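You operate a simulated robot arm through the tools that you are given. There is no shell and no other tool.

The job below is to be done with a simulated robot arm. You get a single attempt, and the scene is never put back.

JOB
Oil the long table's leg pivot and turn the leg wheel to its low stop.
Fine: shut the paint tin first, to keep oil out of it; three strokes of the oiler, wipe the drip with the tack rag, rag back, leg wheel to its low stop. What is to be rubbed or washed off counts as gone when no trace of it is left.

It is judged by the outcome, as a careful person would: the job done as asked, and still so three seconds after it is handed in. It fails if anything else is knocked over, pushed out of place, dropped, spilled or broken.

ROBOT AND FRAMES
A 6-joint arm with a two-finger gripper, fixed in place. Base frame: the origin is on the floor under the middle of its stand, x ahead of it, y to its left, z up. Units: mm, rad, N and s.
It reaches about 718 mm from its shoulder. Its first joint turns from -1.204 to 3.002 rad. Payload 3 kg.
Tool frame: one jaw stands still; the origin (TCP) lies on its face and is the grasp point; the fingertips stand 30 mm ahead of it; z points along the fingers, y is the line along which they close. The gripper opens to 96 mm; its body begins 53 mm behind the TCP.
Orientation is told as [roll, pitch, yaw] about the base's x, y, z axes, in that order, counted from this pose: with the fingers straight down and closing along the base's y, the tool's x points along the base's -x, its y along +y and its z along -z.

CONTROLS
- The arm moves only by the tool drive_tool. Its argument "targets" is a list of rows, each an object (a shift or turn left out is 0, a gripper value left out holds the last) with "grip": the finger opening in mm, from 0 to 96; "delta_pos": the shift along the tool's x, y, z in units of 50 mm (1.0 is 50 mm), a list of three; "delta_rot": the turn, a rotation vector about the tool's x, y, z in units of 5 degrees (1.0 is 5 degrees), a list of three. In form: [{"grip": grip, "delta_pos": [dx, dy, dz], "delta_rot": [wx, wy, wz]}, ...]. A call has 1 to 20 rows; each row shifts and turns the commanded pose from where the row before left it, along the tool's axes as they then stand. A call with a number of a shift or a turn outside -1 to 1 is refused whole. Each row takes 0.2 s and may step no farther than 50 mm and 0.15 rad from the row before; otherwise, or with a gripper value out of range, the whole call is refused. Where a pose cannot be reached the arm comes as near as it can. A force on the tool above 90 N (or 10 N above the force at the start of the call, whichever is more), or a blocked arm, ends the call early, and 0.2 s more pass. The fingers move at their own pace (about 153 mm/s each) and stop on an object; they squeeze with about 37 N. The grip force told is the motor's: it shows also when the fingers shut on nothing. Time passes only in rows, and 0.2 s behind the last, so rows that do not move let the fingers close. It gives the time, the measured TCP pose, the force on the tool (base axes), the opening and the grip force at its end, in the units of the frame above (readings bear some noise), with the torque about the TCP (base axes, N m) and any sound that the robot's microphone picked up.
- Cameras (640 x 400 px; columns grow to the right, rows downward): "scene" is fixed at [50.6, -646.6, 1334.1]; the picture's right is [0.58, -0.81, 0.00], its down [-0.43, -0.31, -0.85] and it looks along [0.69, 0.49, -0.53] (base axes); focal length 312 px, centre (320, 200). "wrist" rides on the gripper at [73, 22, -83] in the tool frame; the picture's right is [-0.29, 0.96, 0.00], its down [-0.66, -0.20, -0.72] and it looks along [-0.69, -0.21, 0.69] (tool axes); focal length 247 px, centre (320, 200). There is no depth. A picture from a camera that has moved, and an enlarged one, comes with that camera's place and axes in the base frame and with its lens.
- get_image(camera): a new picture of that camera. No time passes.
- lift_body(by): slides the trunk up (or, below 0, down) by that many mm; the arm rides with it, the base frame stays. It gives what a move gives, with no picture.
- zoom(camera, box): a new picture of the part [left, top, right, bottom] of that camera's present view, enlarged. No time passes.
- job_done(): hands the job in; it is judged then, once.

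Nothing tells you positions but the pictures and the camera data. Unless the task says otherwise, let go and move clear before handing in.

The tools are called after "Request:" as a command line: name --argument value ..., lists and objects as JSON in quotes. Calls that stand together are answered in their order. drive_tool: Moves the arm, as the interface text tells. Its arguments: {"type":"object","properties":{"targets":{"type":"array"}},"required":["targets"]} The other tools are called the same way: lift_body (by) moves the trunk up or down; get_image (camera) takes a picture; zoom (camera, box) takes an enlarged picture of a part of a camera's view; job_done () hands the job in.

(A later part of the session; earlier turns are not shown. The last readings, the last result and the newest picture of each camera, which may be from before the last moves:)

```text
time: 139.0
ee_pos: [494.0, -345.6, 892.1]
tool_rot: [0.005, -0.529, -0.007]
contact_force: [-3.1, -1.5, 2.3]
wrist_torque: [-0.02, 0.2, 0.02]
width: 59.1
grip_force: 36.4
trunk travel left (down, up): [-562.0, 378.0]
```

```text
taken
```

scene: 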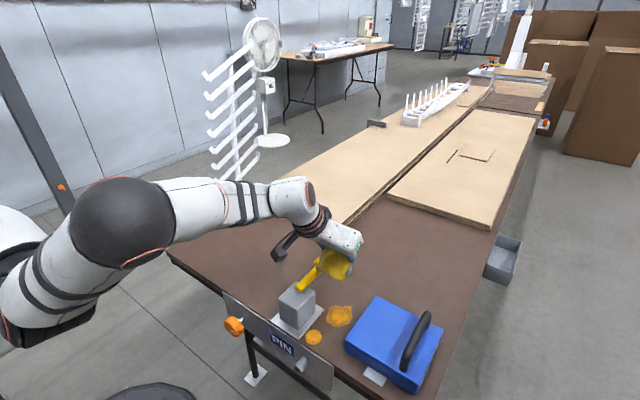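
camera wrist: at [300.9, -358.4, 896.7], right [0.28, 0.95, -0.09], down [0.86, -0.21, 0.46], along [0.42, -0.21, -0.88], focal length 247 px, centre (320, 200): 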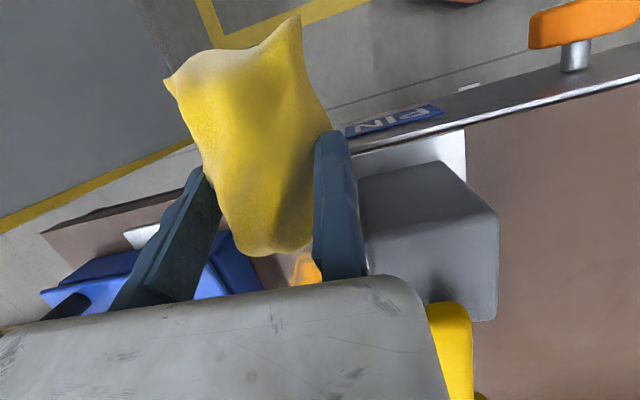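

There's a small force (about 4 N): the tilted rag may be brushing the oiler lever. I raise the trunk at once and check.

Request:
lift_body --by 110

Request:
zoom --camera "scene" --box '[260, 220, 380, 350]'

Request:
get_image --camera "wrist"

```text
time: 140.4
ee_pos: [493.4, -346.3, 1003.1]
tool_rot: [0.006, -0.528, -0.008]
contact_force: [0.6, 0.3, -1.2]
wrist_torque: [0.04, -0.02, -0.01]
width: 58.7
grip_force: 37.3
trunk travel left (down, up): [-672.0, 268.0]
```

```text
3.08 times, centred on (320, 285) of scene
camera zoom: at [50.6, -646.6, 1334.1], right [0.58, -0.81, 0.0], down [-0.43, -0.31, -0.85], along [0.69, 0.49, -0.53], focal length 962 px, centre (320, -62)
```

zoom: 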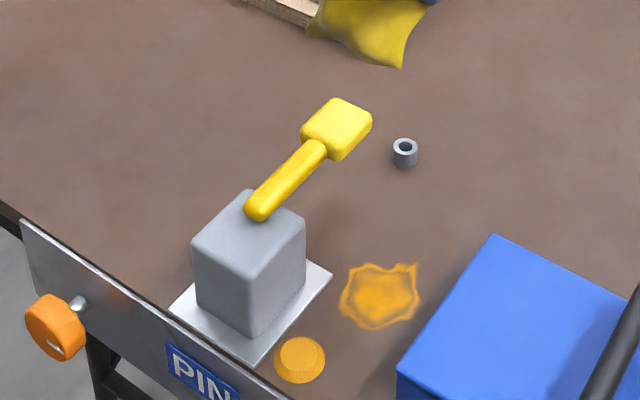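

```text
taken
camera wrist: at [387.5, -323.3, 1036.8], right [0.26, 0.95, 0.15], down [0.21, -0.21, 0.96], along [0.94, -0.22, -0.25], focal length 247 px, centre (320, 200)
```

wrist: 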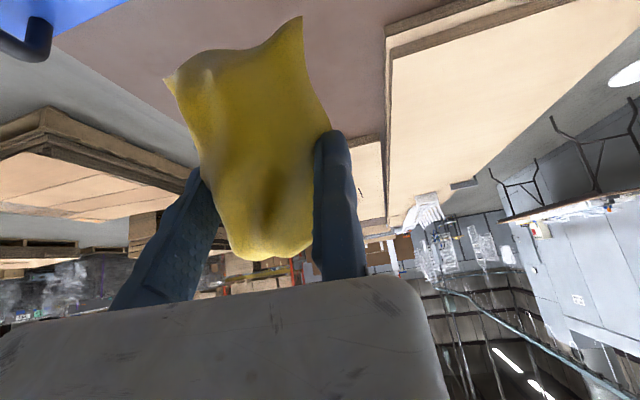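

The lever is up and the drip is unchanged in size, so no extra stroke happened. Now I check the arm posture here.

Request:
get_image --camera "scene"

```text
taken
```

scene: 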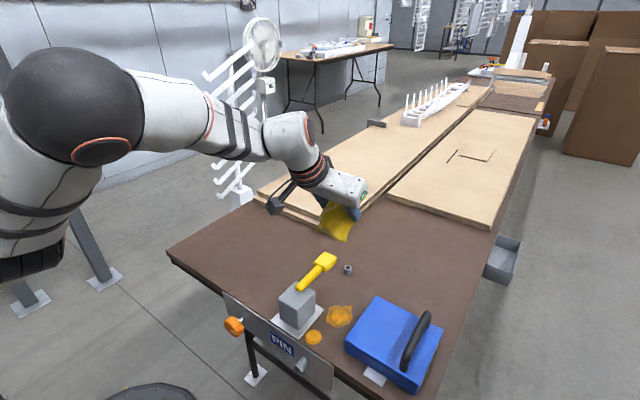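

The arm is in its elbow-up family again. The other family is valid around (435, -428, 899) with the tool upright and trunk at 0, while elbow-up isn't, so heading there should bring the switch. I raise the trunk and go there at height.

Request:
lift_body --by 80

Request:
drive_tool --targets '[{"delta_pos": [0.3, -0.24, 0.1], "delta_rot": [0, 1, 0]}, {"delta_pos": [0.3, -0.24, 0.1], "delta_rot": [0, 1, 0]}, {"delta_pos": [0.3, -0.24, 0.1], "delta_rot": [0, 1, 0]}, {"delta_pos": [0.3, -0.24, 0.1], "delta_rot": [0, 1, 0]}, {"delta_pos": [0.3, -0.24, 0.1], "delta_rot": [0, 1, 0]}, {"delta_pos": [0.3, -0.24, 0.1], "delta_rot": [0, 1, 0]}, {"delta_pos": [0, 0, 0]}]'

Request:
get_image --camera "scene"

```text
time: 141.6
ee_pos: [492.9, -346.5, 1082.5]
tool_rot: [0.005, -0.527, -0.006]
contact_force: [0.4, -0.3, -0.5]
wrist_torque: [-0.01, 0.0, 0.0]
width: 58.8
grip_force: 37.2
trunk travel left (down, up): [-752.0, 188.0]
```

```text
time: 143.2
ee_pos: [417.8, -418.0, 1027.2]
tool_rot: [0.004, -0.003, -0.002]
contact_force: [-0.1, -0.7, -0.7]
wrist_torque: [-0.01, 0.0, -0.02]
width: 58.8
grip_force: 37.0
trunk travel left (down, up): [-752.0, 188.0]
```

```text
taken
```

scene: 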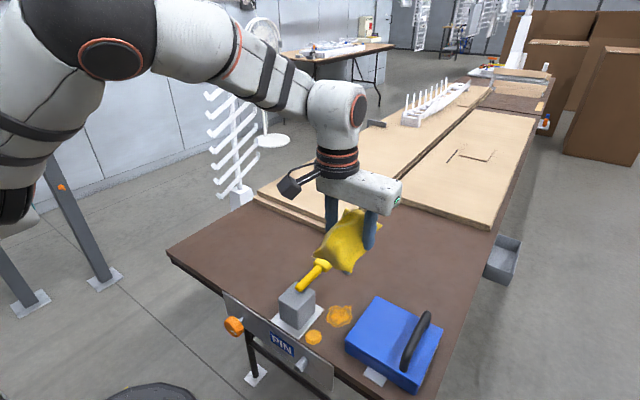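

Request:
drive_tool --targets '[{"delta_pos": [-0.07, -0.04, 0.4]}, {"delta_pos": [-0.07, -0.04, 0.4]}, {"delta_pos": [-0.07, -0.04, 0.4]}, {"delta_pos": [-0.07, -0.04, 0.4]}, {"delta_pos": [0, 0, 0]}]'

Request:
get_image --camera "scene"

```text
time: 144.4
ee_pos: [430.9, -424.9, 947.1]
tool_rot: [0.004, -0.006, -0.004]
contact_force: [-0.1, 0.8, -0.2]
wrist_torque: [0.0, -0.01, 0.02]
width: 58.8
grip_force: 37.2
trunk travel left (down, up): [-752.0, 188.0]
```

```text
taken
```

scene: 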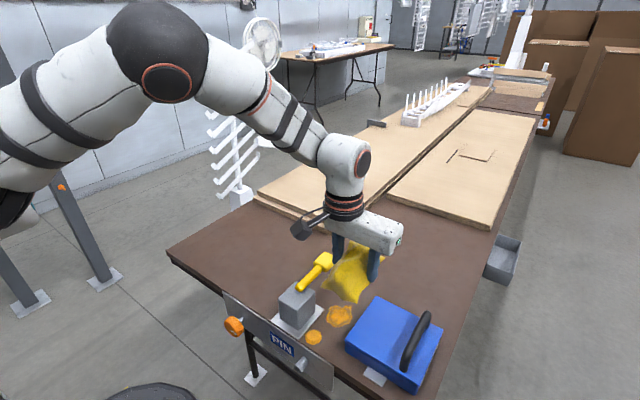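

Request:
drive_tool --targets '[{"delta_pos": [-0.1, 0.1, 0.4]}, {"delta_pos": [-0.1, 0.1, 0.4]}, {"delta_pos": [-0.2, 0.2, 0.2]}, {"delta_pos": [-0.2, 0.2, 0]}, {"delta_pos": [-0.2, 0.2, 0]}, {"delta_pos": [0, 0, 0]}]'

Request:
get_image --camera "scene"

```text
time: 145.8
ee_pos: [447.3, -399.8, 900.7]
tool_rot: [0.005, -0.005, -0.005]
contact_force: [0.4, -0.1, -1.8]
wrist_torque: [0.03, -0.02, 0.0]
width: 58.7
grip_force: 37.0
out of reach, approached as far as the arm can: row 4, 5
trunk travel left (down, up): [-752.0, 188.0]
```

```text
taken
```

scene: 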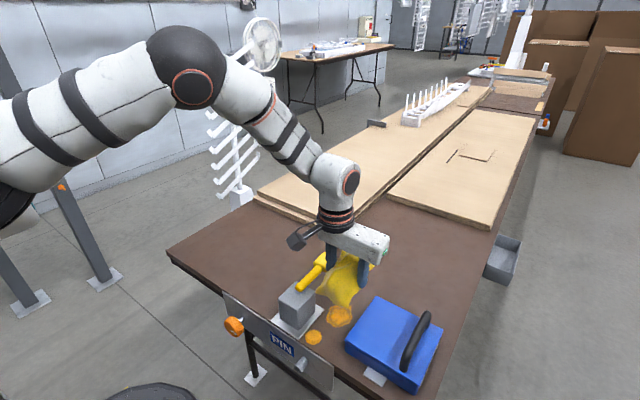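

Still elbow-up at its limit. I try tilting the fingers forward here, at this trunk height, to provoke the switch.

Request:
drive_tool --targets '[{"delta_pos": [0, 0, -0.2], "delta_rot": [0, -1, 0]}, {"delta_rot": [0, -1, 0]}, {"delta_rot": [0, -1, 0]}, {"delta_rot": [0, -1, 0]}, {"delta_rot": [0, -1, 0]}, {"delta_rot": [0, -1, 0]}, {"delta_pos": [0, 0, 0]}]'

Request:
get_image --camera "scene"

```text
time: 147.4
ee_pos: [448.6, -398.6, 913.1]
tool_rot: [0.006, -0.529, -0.004]
contact_force: [0.8, 0.3, -1.1]
wrist_torque: [0.04, 0.02, -0.04]
width: 58.6
grip_force: 37.7
trunk travel left (down, up): [-752.0, 188.0]
```

```text
taken
```

scene: 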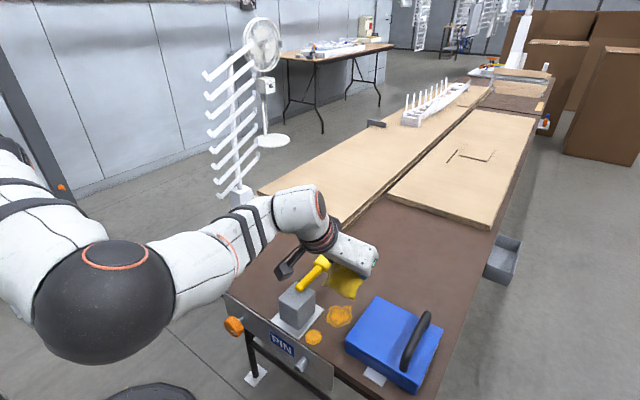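

Observation: tilting changes where the elbow goes, and this family is limited by the wrist's x (about 405). So with a moderate forward tilt (about -15°) I can still reach the open table in front of the rag's home, and re-grip there. I reduce the tilt and travel toward y -180 at this height.

Request:
drive_tool --targets '[{"delta_rot": [0, 1, 0], "delta_pos": [0.1, 0.1, 0]}, {"delta_rot": [0, 1, 0], "delta_pos": [0.1, 0.2, 0]}, {"delta_rot": [0, 1, 0], "delta_pos": [0.1, 0.3, 0]}, {"delta_pos": [0, 0.4, 0]}, {"delta_pos": [0, 0.4, 0]}, {"delta_pos": [0, 0, 0]}]'

Request:
get_image --camera "scene"

```text
time: 148.8
ee_pos: [435.5, -328.2, 905.6]
tool_rot: [0.005, -0.266, -0.008]
contact_force: [-0.3, 0.2, -0.4]
wrist_torque: [0.0, -0.01, -0.02]
width: 59.0
grip_force: 36.9
trunk travel left (down, up): [-752.0, 188.0]
```

```text
taken
```

scene: 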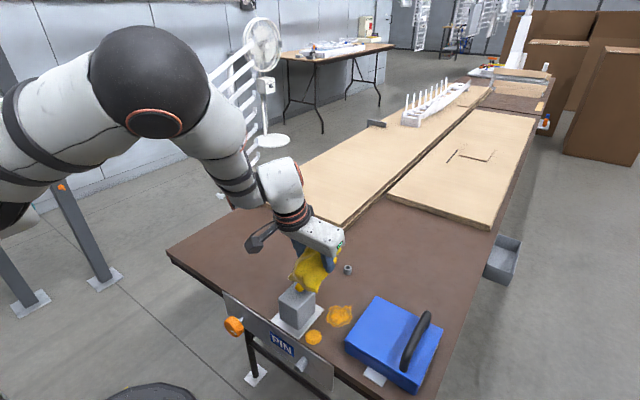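

Request:
drive_tool --targets '[{"delta_pos": [0, 0.4, 0]}, {"delta_pos": [0, 0.4, 0]}, {"delta_pos": [0, 0.4, 0]}, {"delta_pos": [0, 0, 0]}]'

Request:
drive_tool --targets '[{"delta_pos": [0, 0.4, 0]}, {"delta_pos": [0, 0.4, 0]}, {"delta_pos": [0, 0.4, 0]}, {"delta_pos": [0, 0.4, 0]}, {"delta_pos": [0, 0, 0]}]'

Request:
get_image --camera "scene"

```text
time: 149.8
ee_pos: [434.1, -269.8, 906.7]
tool_rot: [0.005, -0.268, -0.008]
contact_force: [-0.2, 0.3, -0.6]
wrist_torque: [0.04, 0.01, 0.03]
width: 58.9
grip_force: 37.2
trunk travel left (down, up): [-752.0, 188.0]
```

```text
time: 151.0
ee_pos: [412.9, -212.2, 903.7]
tool_rot: [0.009, -0.268, -0.006]
contact_force: [0.7, 0.1, -1.3]
wrist_torque: [-0.01, 0.0, 0.01]
width: 58.7
grip_force: 37.0
out of reach, approached as far as the arm can: row 2, 3, 4
trunk travel left (down, up): [-752.0, 188.0]
```

```text
taken
```

scene: 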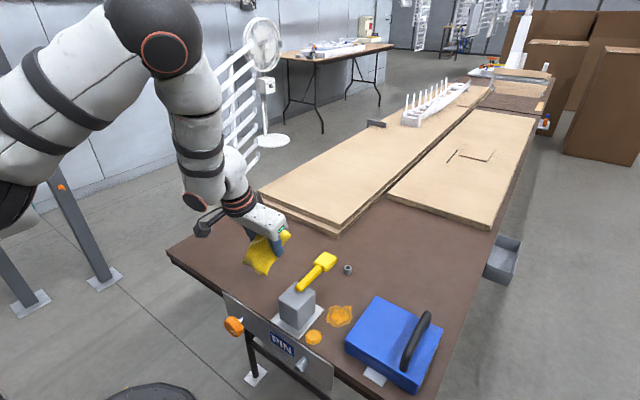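

Limit at (413, -212). Here the rag would still be fully over open table. I tilt one more step to gain a little reach, then lower with the trunk to set it down.

Request:
drive_tool --targets '[{"delta_rot": [0, -1, 0]}, {"delta_pos": [-0.2, 0.1, 0.1], "delta_rot": [0, -0.5, 0]}, {"delta_pos": [-0.1, 0.2, 0]}, {"delta_pos": [0, 0, 0]}]'

Request:
lift_body --by -80

Request:
get_image --camera "wrist"

Request:
zoom --camera "scene" --box '[170, 150, 370, 320]'

```text
time: 152.0
ee_pos: [427.5, -199.0, 906.2]
tool_rot: [0.008, -0.4, -0.006]
contact_force: [0.5, -0.1, -0.3]
wrist_torque: [0.03, 0.0, 0.0]
width: 58.9
grip_force: 37.5
trunk travel left (down, up): [-752.0, 188.0]
```

```text
time: 153.2
ee_pos: [429.1, -199.1, 825.8]
tool_rot: [0.008, -0.4, -0.007]
contact_force: [0.3, 0.5, 0.1]
wrist_torque: [0.03, 0.01, -0.04]
width: 58.6
grip_force: 37.1
trunk travel left (down, up): [-672.0, 268.0]
```

```text
taken
camera wrist: at [327.8, -176.4, 874.0], right [0.27, 0.95, 0.12], down [0.33, -0.21, 0.92], along [0.9, -0.21, -0.37], focal length 247 px, centre (320, 200)
```

wrist: 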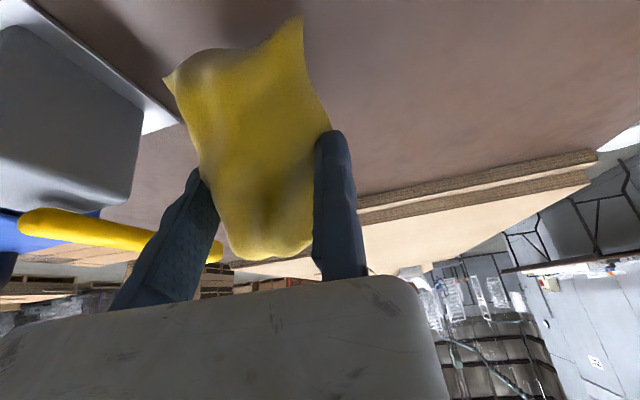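

```text
2.35 times, centred on (270, 235) of scene
camera zoom: at [50.6, -646.6, 1334.1], right [0.58, -0.81, 0.0], down [-0.43, -0.31, -0.85], along [0.69, 0.49, -0.53], focal length 735 px, centre (438, 118)
```

zoom: 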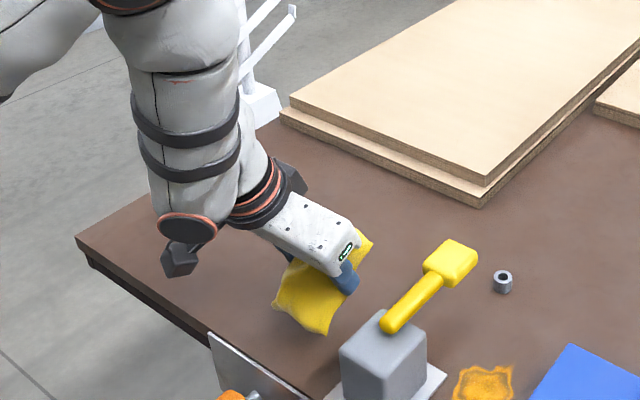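

The rag's front end is about 28 mm above the table. I lower with the trunk; pressing gently will also level the rag in the grip before release.

Request:
lift_body --by -22

Request:
lift_body --by -6

```text
time: 153.8
ee_pos: [428.3, -199.2, 802.7]
tool_rot: [0.007, -0.4, -0.008]
contact_force: [0.0, 0.9, -0.4]
wrist_torque: [0.02, 0.0, 0.0]
width: 58.8
grip_force: 36.9
trunk travel left (down, up): [-650.0, 290.0]
```

```text
time: 154.4
ee_pos: [428.2, -199.1, 801.5]
tool_rot: [0.003, -0.406, -0.005]
contact_force: [3.3, -2.8, 30.1]
wrist_torque: [-0.64, 0.61, 0.12]
width: 58.9
grip_force: 36.9
trunk travel left (down, up): [-644.0, 296.0]
```

Contact at 30 N. A bit more pressing should rotate the rag level in the grip; I go in 2 mm steps.

Request:
lift_body --by -2

Request:
lift_body --by -2

```text
time: 154.9
ee_pos: [429.6, -198.8, 798.7]
tool_rot: [0.005, -0.406, -0.003]
contact_force: [13.2, -3.2, 32.8]
wrist_torque: [-0.84, 0.12, 0.4]
width: 59.0
grip_force: 37.3
trunk travel left (down, up): [-642.0, 298.0]
```

```text
time: 155.4
ee_pos: [430.2, -197.8, 795.5]
tool_rot: [0.005, -0.404, -0.004]
contact_force: [14.7, -3.0, 32.8]
wrist_torque: [-0.91, 0.02, 0.4]
width: 59.0
grip_force: 37.5
trunk travel left (down, up): [-640.0, 300.0]
```

The force stays level while it descends, so the rag is rotating in the grip as intended. I continue.

Request:
lift_body --by -4

Request:
lift_body --by -4

Request:
get_image --camera "wrist"

Request:
zoom --camera "scene" --box '[190, 180, 330, 300]'

```text
time: 156.0
ee_pos: [428.9, -198.5, 791.6]
tool_rot: [0.007, -0.404, -0.006]
contact_force: [15.6, -2.2, 33.6]
wrist_torque: [-1.01, 0.12, 0.5]
width: 58.8
grip_force: 37.0
trunk travel left (down, up): [-636.0, 304.0]
```

```text
time: 156.5
ee_pos: [428.6, -196.7, 787.4]
tool_rot: [0.006, -0.403, -0.006]
contact_force: [15.7, -0.9, 33.5]
wrist_torque: [-1.08, 0.2, 0.51]
width: 59.0
grip_force: 37.1
trunk travel left (down, up): [-632.0, 308.0]
```

```text
taken
camera wrist: at [328.0, -175.1, 835.2], right [0.27, 0.95, 0.12], down [0.32, -0.21, 0.92], along [0.91, -0.21, -0.37], focal length 247 px, centre (320, 200)
```

wrist: 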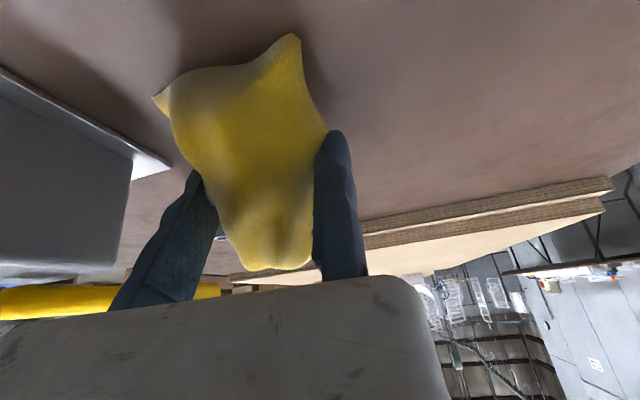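

```text
3.33 times, centred on (260, 240) of scene
camera zoom: at [50.6, -646.6, 1334.1], right [0.58, -0.81, 0.0], down [-0.43, -0.31, -0.85], along [0.69, 0.49, -0.53], focal length 1042 px, centre (520, 67)
```

zoom: 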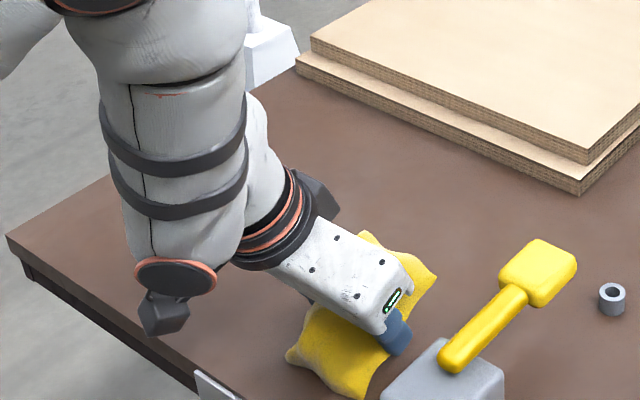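

The rag is nearly flat now. I open a little (to 72 mm) to release it onto the table.

Request:
drive_tool --targets '[{"grip": 72, "delta_pos": [0, 0, 0]}, {"delta_pos": [0, 0, 0]}, {"delta_pos": [0, 0, 0]}]'

Request:
get_image --camera "wrist"

Request:
zoom --camera "scene" --box '[190, 180, 330, 300]'

```text
time: 157.3
ee_pos: [427.5, -198.0, 785.7]
tool_rot: [0.009, -0.398, -0.007]
contact_force: [1.4, -0.3, -0.7]
wrist_torque: [0.0, 0.0, -0.01]
width: 71.7
grip_force: 0.0
trunk travel left (down, up): [-632.0, 308.0]
```

```text
taken
camera wrist: at [327.6, -176.4, 833.8], right [0.27, 0.95, 0.12], down [0.33, -0.21, 0.92], along [0.9, -0.21, -0.37], focal length 247 px, centre (320, 200)
```

wrist: 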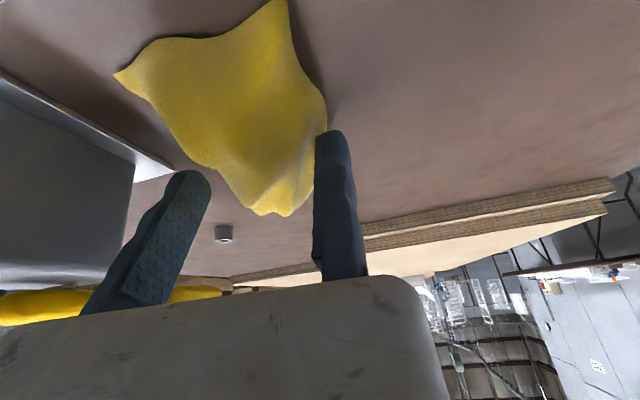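

```text
3.33 times, centred on (260, 240) of scene
camera zoom: at [50.6, -646.6, 1334.1], right [0.58, -0.81, 0.0], down [-0.43, -0.31, -0.85], along [0.69, 0.49, -0.53], focal length 1042 px, centre (520, 67)
```

zoom: 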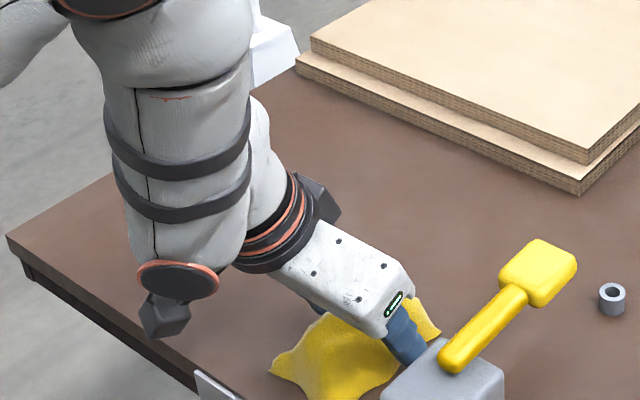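

The rag lies flat, about x 375–472, y -261 to -190. I'll re-grip it near its front (-x) end at about x 392 with a slight tilt (-0.2), widening the opening and shifting a bit to +y to clear its flared corner.

Request:
drive_tool --targets '[{"grip": 86, "delta_pos": [0, 0.24, 0]}, {"delta_pos": [0.25, 0, -0.113], "delta_rot": [0, 0.77, 0]}, {"delta_pos": [0.25, 0, -0.113], "delta_rot": [0, 0.77, 0]}, {"delta_pos": [0.25, 0, -0.113], "delta_rot": [0, 0.77, 0]}, {"delta_pos": [0, 0, 0]}]'

Request:
get_image --camera "wrist"

Request:
get_image --camera "scene"

```text
time: 158.5
ee_pos: [377.1, -200.6, 790.3]
tool_rot: [0.008, -0.198, -0.006]
contact_force: [-0.7, 0.4, -0.7]
wrist_torque: [0.01, 0.02, 0.01]
width: 86.0
grip_force: 0.1
out of reach, approached as far as the arm can: row 1, 3, 4
trunk travel left (down, up): [-632.0, 308.0]
```

```text
taken
camera wrist: at [288.2, -178.5, 857.7], right [0.29, 0.95, 0.07], down [0.5, -0.21, 0.84], along [0.81, -0.21, -0.54], focal length 247 px, centre (320, 200)
```

wrist: 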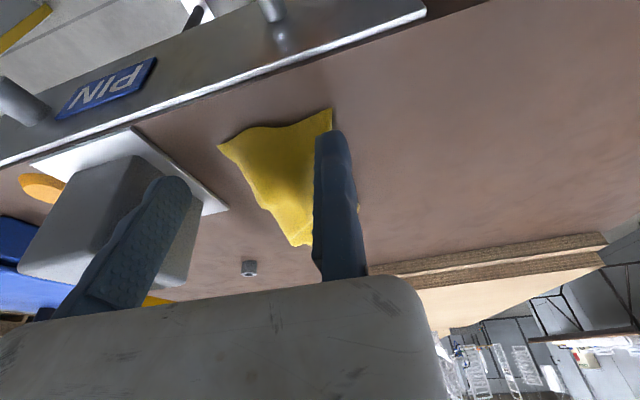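

```text
taken
```

scene: 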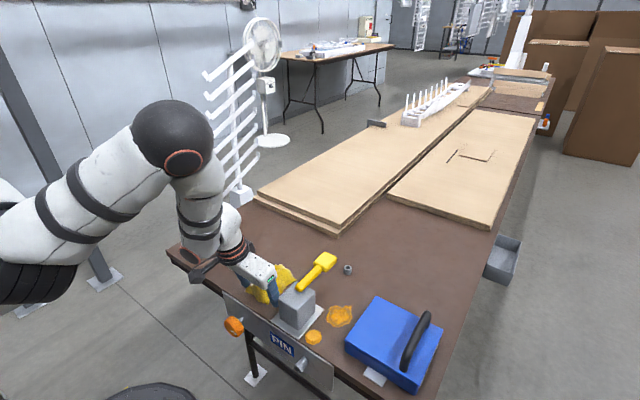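

The arm's limit keeps me at y -200; more forward tilt allows +y. I go back to the -0.4 tilt (which also leans the fingers away from the block later) and shift to y -186.

Request:
drive_tool --targets '[{"delta_rot": [0, -0.77, 0], "delta_pos": [0, 0.05, -0.1]}, {"delta_rot": [0, -0.77, 0], "delta_pos": [0, 0.05, -0.05]}, {"delta_rot": [0, -0.77, 0], "delta_pos": [0, 0.1, 0]}, {"delta_pos": [0, 0.1, 0]}, {"delta_pos": [0, 0, 0]}]'

Request:
get_image --camera "wrist"

Request:
zoom --camera "scene" --box '[190, 180, 330, 320]'

```text
time: 159.7
ee_pos: [376.7, -185.5, 798.0]
tool_rot: [0.01, -0.399, -0.007]
contact_force: [0.3, 0.0, -0.3]
wrist_torque: [0.01, -0.01, 0.04]
width: 85.8
grip_force: 0.0
trunk travel left (down, up): [-632.0, 308.0]
```

```text
taken
camera wrist: at [276.0, -163.1, 846.4], right [0.27, 0.95, 0.12], down [0.33, -0.21, 0.92], along [0.9, -0.21, -0.37], focal length 247 px, centre (320, 200)
```

wrist: 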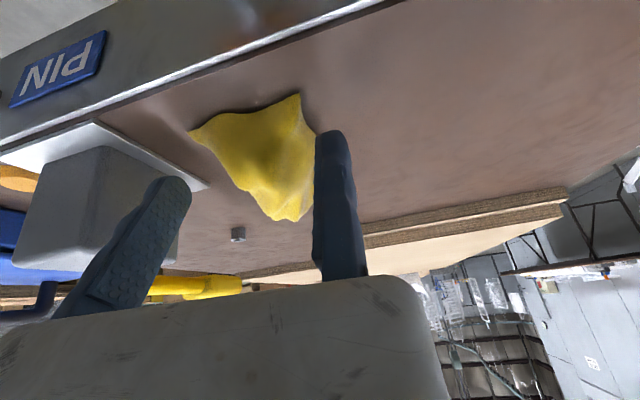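

```text
2.86 times, centred on (260, 250) of scene
camera zoom: at [50.6, -646.6, 1334.1], right [0.58, -0.81, 0.0], down [-0.43, -0.31, -0.85], along [0.69, 0.49, -0.53], focal length 893 px, centre (491, 57)
```

zoom: 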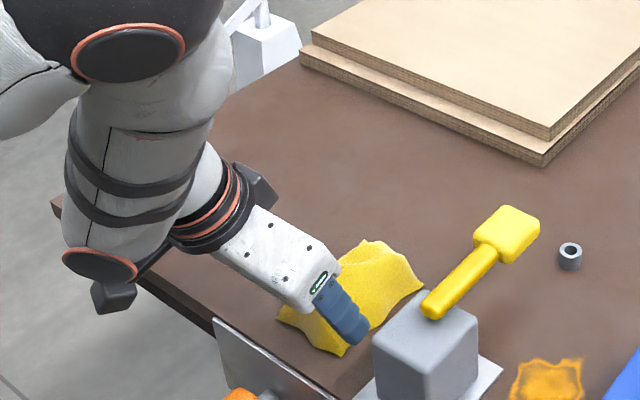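

Fingers straddle the rag's front part now. I lower with the trunk to just above the table, then close.

Request:
lift_body --by -12

Request:
lift_body --by -5

Request:
drive_tool --targets '[{"grip": 0, "delta_pos": [0, 0, 0]}, {"delta_pos": [0, 0, 0]}, {"delta_pos": [0, 0, 0]}, {"delta_pos": [0, 0, 0]}]'

Request:
get_image --camera "wrist"

```text
time: 160.3
ee_pos: [376.2, -186.0, 786.5]
tool_rot: [0.006, -0.4, -0.008]
contact_force: [-0.3, 0.5, -0.7]
wrist_torque: [-0.02, -0.01, -0.05]
width: 86.0
grip_force: 0.0
trunk travel left (down, up): [-620.0, 320.0]
```

```text
time: 160.8
ee_pos: [376.9, -186.1, 780.4]
tool_rot: [0.006, -0.4, -0.008]
contact_force: [0.3, -0.4, 0.5]
wrist_torque: [0.0, 0.01, -0.03]
width: 86.1
grip_force: 0.0
trunk travel left (down, up): [-615.0, 325.0]
```

```text
time: 161.8
ee_pos: [378.0, -185.6, 781.7]
tool_rot: [0.006, -0.4, -0.007]
contact_force: [0.2, -0.8, 2.3]
wrist_torque: [-0.21, -0.06, -0.06]
width: 60.0
grip_force: 37.0
trunk travel left (down, up): [-615.0, 325.0]
```

```text
taken
camera wrist: at [276.0, -163.0, 829.5], right [0.27, 0.95, 0.12], down [0.33, -0.21, 0.92], along [0.9, -0.21, -0.37], focal length 247 px, centre (320, 200)
```

wrist: 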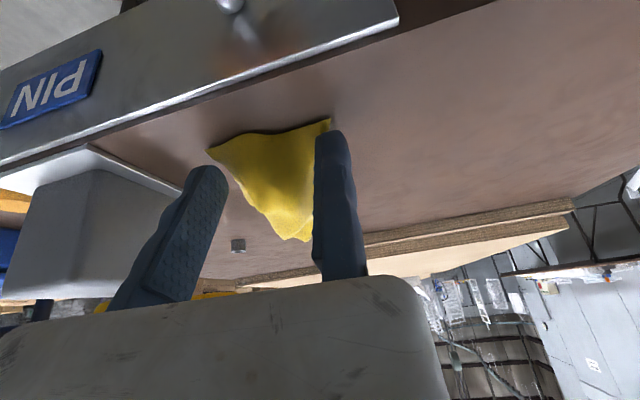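

Gripped at 60 mm near the rag's front end, rag level. I lift with the trunk and check.

Request:
lift_body --by 40

Request:
get_image --camera "wrist"

Request:
zoom --camera "scene" --box '[190, 180, 330, 320]'

```text
time: 162.7
ee_pos: [377.0, -185.6, 821.5]
tool_rot: [0.009, -0.398, -0.007]
contact_force: [0.9, 0.5, -0.1]
wrist_torque: [0.03, 0.02, -0.01]
width: 59.6
grip_force: 37.4
trunk travel left (down, up): [-655.0, 285.0]
```

```text
taken
camera wrist: at [276.3, -163.1, 869.4], right [0.27, 0.95, 0.12], down [0.33, -0.21, 0.92], along [0.9, -0.21, -0.37], focal length 247 px, centre (320, 200)
```

wrist: 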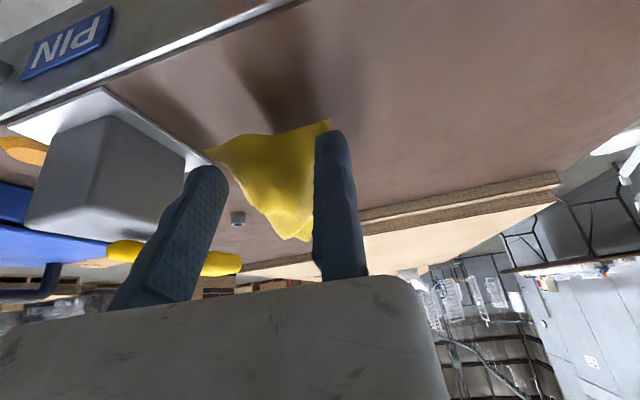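

```text
2.86 times, centred on (260, 250) of scene
camera zoom: at [50.6, -646.6, 1334.1], right [0.58, -0.81, 0.0], down [-0.43, -0.31, -0.85], along [0.69, 0.49, -0.53], focal length 893 px, centre (491, 57)
```

zoom: 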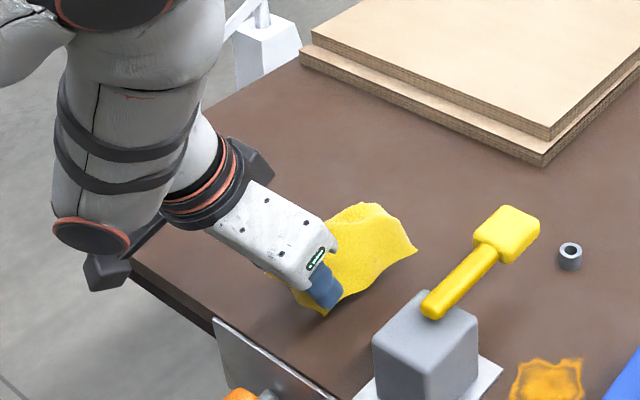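

Held well and level. I raise the trunk so the rag clears the lever, then travel to the drip along y.

Request:
lift_body --by 75

Request:
drive_tool --targets '[{"delta_pos": [0, -0.4, 0]}, {"delta_pos": [0, -0.4, 0]}, {"delta_pos": [0, -0.4, 0]}, {"delta_pos": [0, -0.4, 0]}, {"delta_pos": [0, 0, 0]}]'

Request:
get_image --camera "scene"

```text
time: 163.8
ee_pos: [376.3, -185.4, 896.7]
tool_rot: [0.01, -0.397, -0.007]
contact_force: [-0.8, -0.5, -0.7]
wrist_torque: [0.04, 0.04, -0.03]
width: 59.5
grip_force: 36.9
trunk travel left (down, up): [-730.0, 210.0]
```

```text
time: 165.0
ee_pos: [376.2, -266.8, 895.0]
tool_rot: [0.008, -0.399, -0.006]
contact_force: [0.6, 0.5, -1.2]
wrist_torque: [0.01, 0.04, 0.01]
width: 59.4
grip_force: 37.0
trunk travel left (down, up): [-730.0, 210.0]
```

```text
taken
```

scene: 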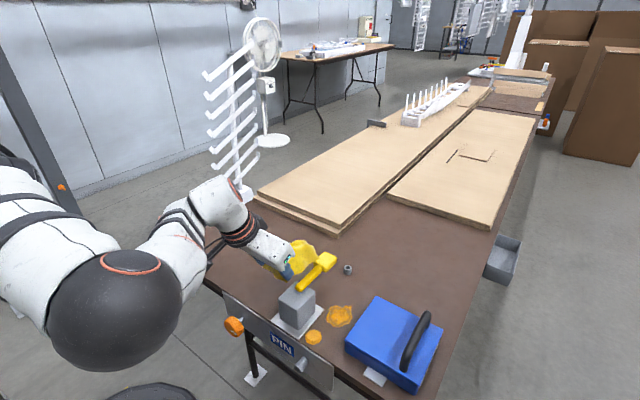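

Request:
drive_tool --targets '[{"delta_pos": [0.09, -0.4, -0.04]}, {"delta_pos": [0.09, -0.4, -0.04]}, {"delta_pos": [0.09, -0.4, -0.04]}, {"delta_pos": [0.09, -0.4, -0.04]}, {"delta_pos": [0.09, -0.4, -0.04]}, {"delta_pos": [0.09, -0.3, -0.04]}, {"delta_pos": [0, 0, 0]}]'

Request:
get_image --camera "scene"

Request:
get_image --camera "wrist"

```text
time: 166.6
ee_pos: [373.7, -275.3, 895.7]
tool_rot: [0.005, -0.402, -0.009]
contact_force: [0.2, -0.1, -0.1]
wrist_torque: [-0.01, 0.09, -0.01]
width: 59.4
grip_force: 36.9
out of reach, approached as far as the arm can: row 1, 2, 3, 4, 5, 6
trunk travel left (down, up): [-730.0, 210.0]
```

```text
taken
```

scene: 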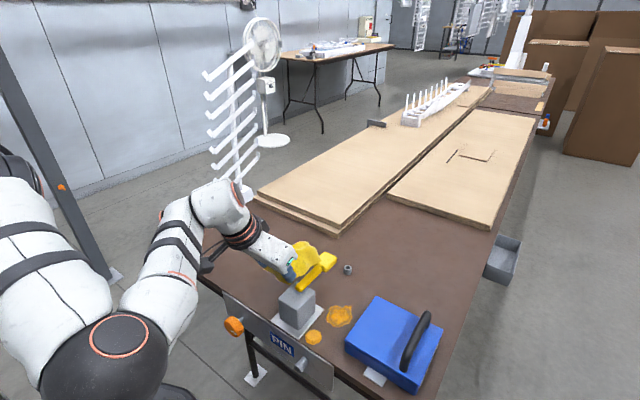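

```text
taken
camera wrist: at [273.6, -251.4, 942.9], right [0.28, 0.95, 0.12], down [0.32, -0.21, 0.92], along [0.9, -0.22, -0.37], focal length 247 px, centre (320, 200)
```

wrist: 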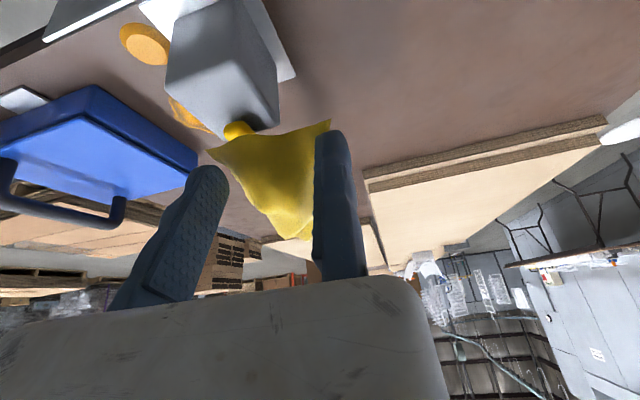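

At this tilt the arm can't go farther to -y, but upright it can. Upright, the rag's far end will point down about 23° and lead, which suits wiping with its end edge while the fingers stay well in front of the block. I raise a bit more and bring the tool upright while moving.

Request:
lift_body --by 35

Request:
drive_tool --targets '[{"delta_rot": [0, 1, 0], "delta_pos": [0, -0.1, 0]}, {"delta_rot": [0, 1, 0], "delta_pos": [0, -0.2, 0]}, {"delta_rot": [0, 1, 0], "delta_pos": [0, -0.3, 0]}, {"delta_rot": [0, 1, 0], "delta_pos": [0, -0.3, 0]}, {"delta_rot": [0, 0.6, 0], "delta_pos": [0, -0.3, 0]}, {"delta_pos": [0, 0, 0]}]'

Request:
get_image --camera "scene"

Request:
get_image --camera "wrist"

```text
time: 167.4
ee_pos: [373.2, -275.1, 928.6]
tool_rot: [0.004, -0.401, -0.007]
contact_force: [-0.6, 0.2, -0.6]
wrist_torque: [0.05, 0.05, 0.0]
width: 59.3
grip_force: 37.0
trunk travel left (down, up): [-765.0, 175.0]
```

```text
time: 168.8
ee_pos: [373.3, -334.5, 929.4]
tool_rot: [0.006, 0.001, -0.005]
contact_force: [0.3, 0.2, 0.0]
wrist_torque: [0.04, 0.01, -0.02]
width: 59.0
grip_force: 37.0
trunk travel left (down, up): [-765.0, 175.0]
```

```text
taken
```

scene: 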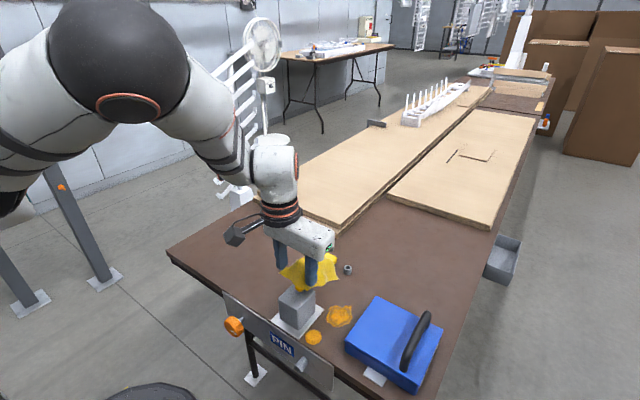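

```text
taken
camera wrist: at [299.7, -311.4, 1012.9], right [0.3, 0.95, 0.0], down [0.66, -0.21, 0.72], along [0.69, -0.21, -0.69], focal length 247 px, centre (320, 200)
```

wrist: 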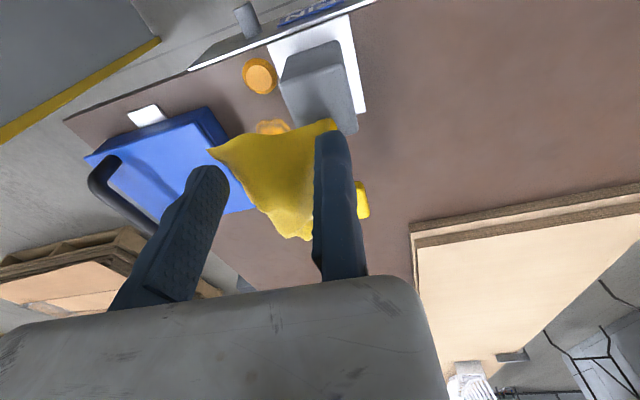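

Upright at (373, -335, 929), no limits. I move to bring the rag's end above the drip's far side: TCP about (320, -381).

Request:
drive_tool --targets '[{"delta_pos": [0.2, -0.3, 0]}, {"delta_pos": [0.25, -0.3, 0]}, {"delta_pos": [0.3, -0.2, 0]}, {"delta_pos": [0.3, -0.14, 0]}, {"delta_pos": [0, 0, 0]}]'

Request:
get_image --camera "scene"

Request:
get_image --camera "wrist"

```text
time: 170.0
ee_pos: [357.6, -357.7, 928.6]
tool_rot: [0.007, -0.001, -0.004]
contact_force: [-0.5, 0.5, -0.7]
wrist_torque: [0.05, -0.01, 0.04]
width: 59.0
grip_force: 37.2
out of reach, approached as far as the arm can: row 2, 3, 4
trunk travel left (down, up): [-765.0, 175.0]
```

```text
taken
```

scene: 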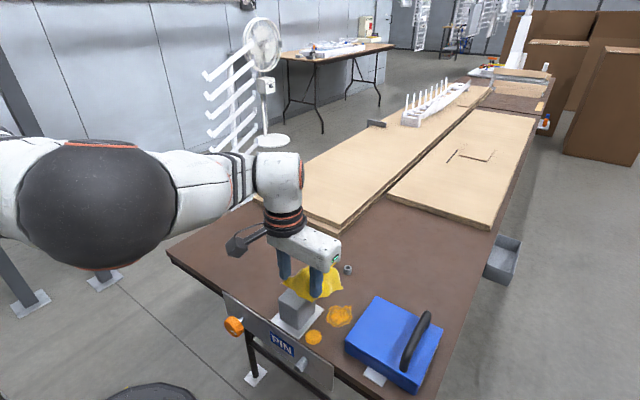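

```text
taken
camera wrist: at [284.2, -333.4, 1012.2], right [0.3, 0.95, 0.0], down [0.66, -0.21, 0.72], along [0.69, -0.21, -0.69], focal length 247 px, centre (320, 200)
```

wrist: 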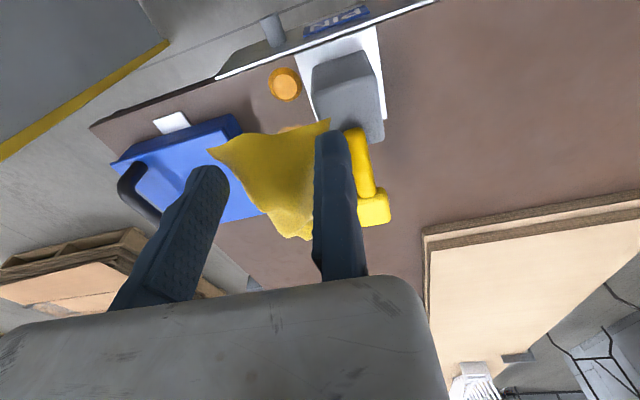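

Another inner limit; positions lower relative to the trunk are fine here (as before). I raise the trunk 100 mm and lower the arm correspondingly while moving to the front.

Request:
lift_body --by 100

Request:
drive_tool --targets '[{"delta_pos": [0, -0.1, 0.4]}, {"delta_pos": [0.1, -0.1, 0.4]}, {"delta_pos": [0.1, -0.15, 0.4]}, {"delta_pos": [0.1, -0.15, 0.4]}, {"delta_pos": [0.1, 0, 0.3]}, {"delta_pos": [0, 0, 0]}]'

Request:
get_image --camera "scene"

Request:
get_image --camera "wrist"

```text
time: 171.3
ee_pos: [357.1, -356.6, 1029.8]
tool_rot: [0.005, 0.0, -0.007]
contact_force: [-0.2, -0.1, -0.2]
wrist_torque: [0.04, 0.03, 0.0]
width: 59.1
grip_force: 36.8
trunk travel left (down, up): [-865.0, 75.0]
```

```text
time: 172.7
ee_pos: [337.8, -380.2, 934.4]
tool_rot: [0.006, 0.0, -0.004]
contact_force: [-0.5, 1.0, -0.7]
wrist_torque: [0.02, 0.02, 0.01]
width: 59.2
grip_force: 37.2
trunk travel left (down, up): [-865.0, 75.0]
```

```text
taken
```

scene: 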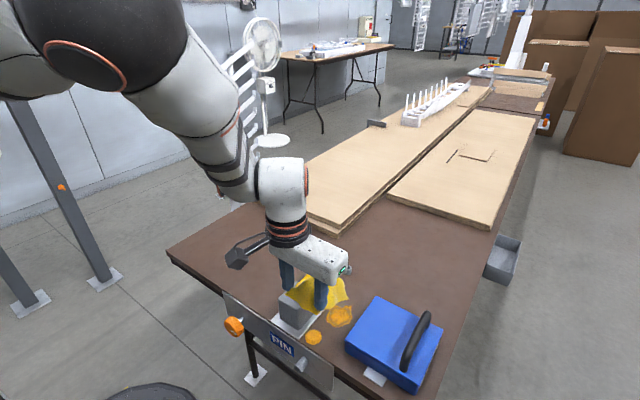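

```text
taken
camera wrist: at [263.7, -358.4, 1017.5], right [0.3, 0.95, 0.0], down [0.66, -0.21, 0.72], along [0.69, -0.21, -0.69], focal length 247 px, centre (320, 200)
```

wrist: 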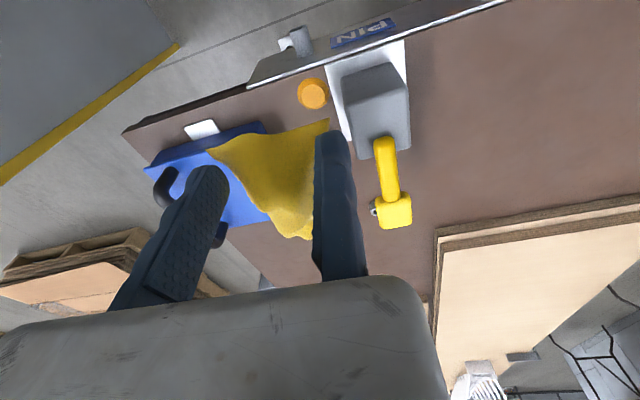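

Now at (338, -380, 934), free. I shift 18 mm toward -x and then lower with the trunk toward the drip.

Request:
drive_tool --targets '[{"delta_pos": [0.18, 0, 0]}, {"delta_pos": [0.18, -0.04, 0]}, {"delta_pos": [0, 0, 0]}]'

Request:
lift_body --by -80

Request:
zoom --camera "scene" --box '[240, 250, 400, 390]'

Request:
get_image --camera "wrist"

```text
time: 173.5
ee_pos: [321.1, -381.9, 933.9]
tool_rot: [0.006, 0.001, -0.005]
contact_force: [0.0, 0.3, 0.1]
wrist_torque: [0.02, 0.05, 0.0]
width: 59.2
grip_force: 37.1
trunk travel left (down, up): [-865.0, 75.0]
```

```text
time: 174.7
ee_pos: [318.9, -382.0, 854.0]
tool_rot: [0.006, 0.0, -0.004]
contact_force: [0.0, 0.3, -1.0]
wrist_torque: [-0.02, -0.01, 0.0]
width: 59.2
grip_force: 36.8
trunk travel left (down, up): [-785.0, 155.0]
```

```text
2.86 times, centred on (320, 320) of scene
camera zoom: at [50.6, -646.6, 1334.1], right [0.58, -0.81, 0.0], down [-0.43, -0.31, -0.85], along [0.69, 0.49, -0.53], focal length 893 px, centre (320, -143)
```

zoom: 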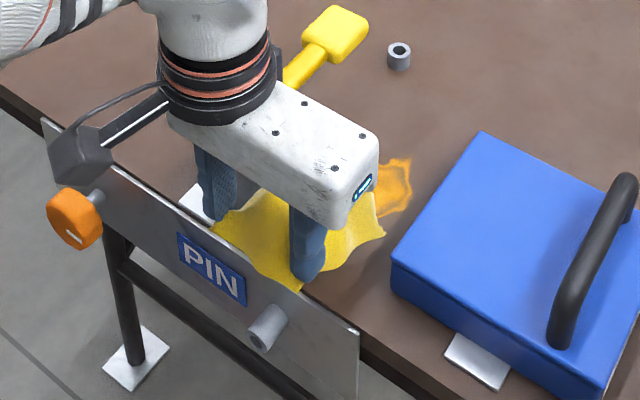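

```text
taken
camera wrist: at [246.2, -359.8, 937.1], right [0.3, 0.95, 0.01], down [0.66, -0.21, 0.72], along [0.69, -0.21, -0.69], focal length 247 px, centre (320, 200)
```

wrist: 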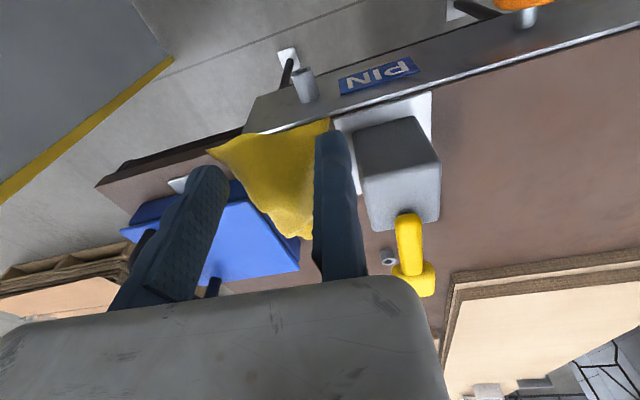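

The rag's end is right above the drip. I lower in steps until light contact.

Request:
lift_body --by -25

Request:
lift_body --by -5

Request:
zoom --camera "scene" --box '[240, 250, 400, 390]'

```text
time: 175.4
ee_pos: [319.6, -381.8, 829.5]
tool_rot: [0.005, 0.0, -0.006]
contact_force: [-0.1, 0.1, 0.0]
wrist_torque: [0.02, 0.07, -0.03]
width: 59.3
grip_force: 36.3
trunk travel left (down, up): [-760.0, 180.0]
```

```text
time: 175.9
ee_pos: [319.8, -383.9, 824.8]
tool_rot: [0.006, 0.001, -0.005]
contact_force: [0.5, 0.7, -0.7]
wrist_torque: [0.01, 0.02, -0.02]
width: 59.2
grip_force: 36.9
trunk travel left (down, up): [-755.0, 185.0]
```

```text
2.86 times, centred on (320, 320) of scene
camera zoom: at [50.6, -646.6, 1334.1], right [0.58, -0.81, 0.0], down [-0.43, -0.31, -0.85], along [0.69, 0.49, -0.53], focal length 893 px, centre (320, -143)
```

zoom: 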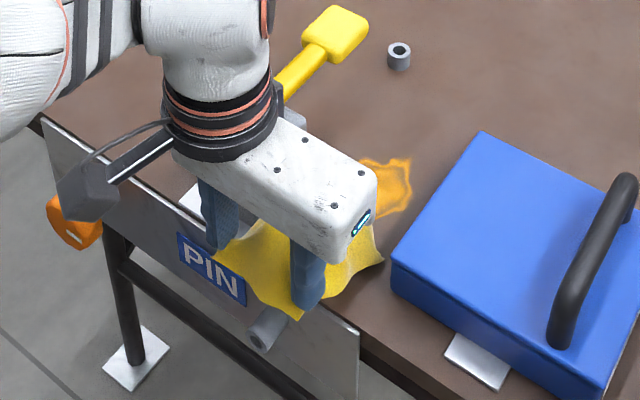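

Request:
lift_body --by -5

Request:
lift_body --by -4

```text
time: 176.5
ee_pos: [319.5, -382.4, 820.2]
tool_rot: [0.003, -0.001, -0.004]
contact_force: [-0.8, -1.7, 8.1]
wrist_torque: [-0.19, -0.67, -0.14]
width: 59.1
grip_force: 37.2
trunk travel left (down, up): [-750.0, 190.0]
```

```text
time: 177.0
ee_pos: [318.3, -382.4, 815.3]
tool_rot: [0.005, 0.0, -0.007]
contact_force: [-5.2, -4.6, 11.9]
wrist_torque: [-0.55, -0.7, -0.48]
width: 59.2
grip_force: 37.3
trunk travel left (down, up): [-746.0, 194.0]
```

Contact at about (400, -405) with the rag's end, just past the drip. I now drag it toward -x across the drip and back.

Request:
drive_tool --targets '[{"delta_pos": [0.16, 0, 0]}, {"delta_pos": [0.16, 0, 0]}, {"delta_pos": [0.16, 0, 0]}, {"delta_pos": [0.16, 0, 0]}, {"delta_pos": [0.16, 0, 0]}, {"delta_pos": [0, 0, 0]}]'

Request:
zoom --camera "scene" --box '[240, 250, 400, 390]'

Request:
get_image --camera "wrist"

```text
time: 178.4
ee_pos: [319.2, -382.7, 814.8]
tool_rot: [0.006, 0.001, -0.005]
contact_force: [-3.6, -0.6, 4.4]
wrist_torque: [-0.2, -0.21, -0.15]
width: 59.3
grip_force: 37.0
out of reach, approached as far as the arm can: row 1, 2, 3, 4, 5
trunk travel left (down, up): [-746.0, 194.0]
```

```text
2.86 times, centred on (320, 320) of scene
camera zoom: at [50.6, -646.6, 1334.1], right [0.58, -0.81, 0.0], down [-0.43, -0.31, -0.85], along [0.69, 0.49, -0.53], focal length 893 px, centre (320, -143)
```

zoom: 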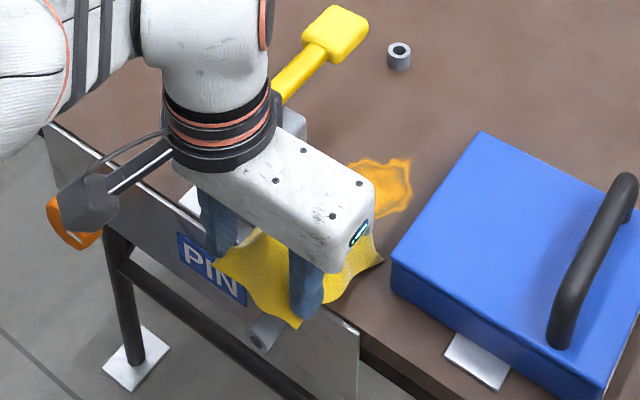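

```text
taken
camera wrist: at [245.4, -359.2, 898.5], right [0.3, 0.95, 0.01], down [0.66, -0.21, 0.72], along [0.69, -0.21, -0.69], focal length 247 px, centre (320, 200)
```

wrist: 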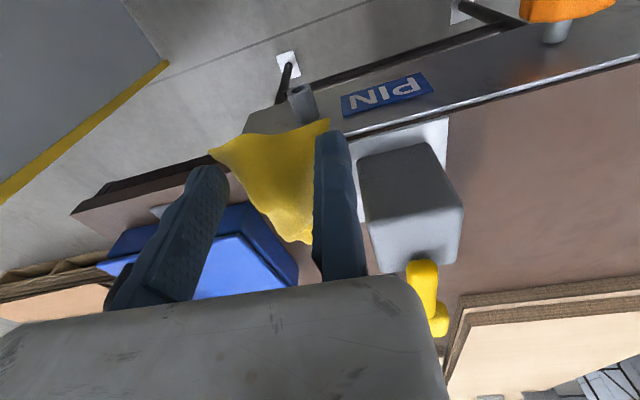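

Dragging further back is out of reach, but pressing lower will swing the rag level in the grip so its underside lies flat on the drip (the fingers are in front of the table edge). I lower gently, watching the force.

Request:
lift_body --by -5

Request:
lift_body --by -5

Request:
lift_body --by -5

```text
time: 178.9
ee_pos: [318.5, -382.9, 811.8]
tool_rot: [0.005, -0.001, -0.006]
contact_force: [-5.4, -2.1, 14.4]
wrist_torque: [-0.92, -0.82, -0.46]
width: 59.6
grip_force: 37.3
trunk travel left (down, up): [-741.0, 199.0]
```

```text
time: 179.5
ee_pos: [317.5, -381.9, 806.0]
tool_rot: [0.004, -0.001, -0.007]
contact_force: [-6.7, -1.3, 12.8]
wrist_torque: [-0.93, -0.68, -0.5]
width: 59.3
grip_force: 37.4
trunk travel left (down, up): [-736.0, 204.0]
```

```text
time: 180.0
ee_pos: [318.4, -380.9, 800.9]
tool_rot: [0.005, -0.003, -0.004]
contact_force: [-7.2, -1.7, 11.0]
wrist_torque: [-0.9, -0.67, -0.52]
width: 59.1
grip_force: 36.9
trunk travel left (down, up): [-731.0, 209.0]
```

Request:
lift_body --by -6

Request:
lift_body --by -6

Request:
zoom --camera "scene" --box '[240, 250, 400, 390]'

Request:
get_image --camera "wrist"

```text
time: 180.6
ee_pos: [318.9, -381.5, 794.6]
tool_rot: [0.004, -0.002, -0.005]
contact_force: [-5.5, -1.1, 10.9]
wrist_torque: [-0.8, -0.67, -0.47]
width: 59.5
grip_force: 37.0
trunk travel left (down, up): [-725.0, 215.0]
```

```text
time: 181.1
ee_pos: [319.2, -382.5, 789.3]
tool_rot: [0.006, -0.002, -0.006]
contact_force: [-4.7, -1.5, 10.3]
wrist_torque: [-0.8, -0.72, -0.39]
width: 59.1
grip_force: 36.9
trunk travel left (down, up): [-719.0, 221.0]
```

```text
2.86 times, centred on (320, 320) of scene
camera zoom: at [50.6, -646.6, 1334.1], right [0.58, -0.81, 0.0], down [-0.43, -0.31, -0.85], along [0.69, 0.49, -0.53], focal length 893 px, centre (320, -143)
```

zoom: 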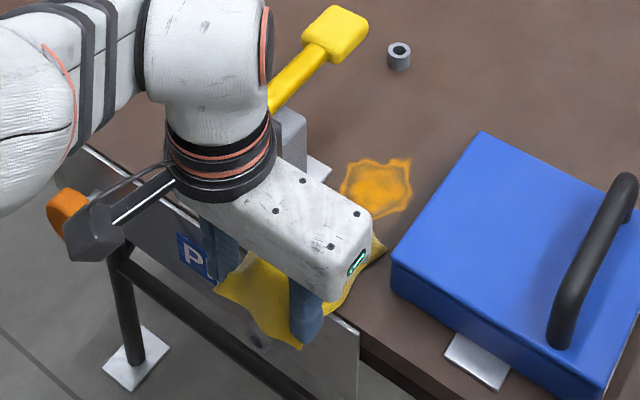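

```text
taken
camera wrist: at [244.7, -358.9, 872.0], right [0.3, 0.95, 0.0], down [0.66, -0.21, 0.72], along [0.69, -0.21, -0.69], focal length 247 px, centre (320, 200)
```

wrist: 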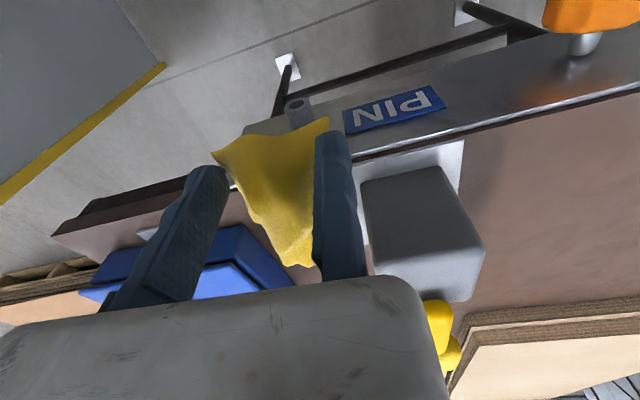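

Request:
lift_body --by -5

Request:
lift_body --by -3

```text
time: 181.7
ee_pos: [317.3, -381.8, 783.9]
tool_rot: [0.006, 0.0, -0.005]
contact_force: [-4.7, -2.0, 10.3]
wrist_torque: [-0.69, -0.75, -0.44]
width: 59.1
grip_force: 37.0
trunk travel left (down, up): [-714.0, 226.0]
```

```text
time: 182.2
ee_pos: [318.7, -381.4, 781.9]
tool_rot: [0.002, -0.003, -0.004]
contact_force: [-3.7, -5.3, 22.3]
wrist_torque: [-0.92, -0.6, -0.3]
width: 59.1
grip_force: 37.5
trunk travel left (down, up): [-711.0, 229.0]
```

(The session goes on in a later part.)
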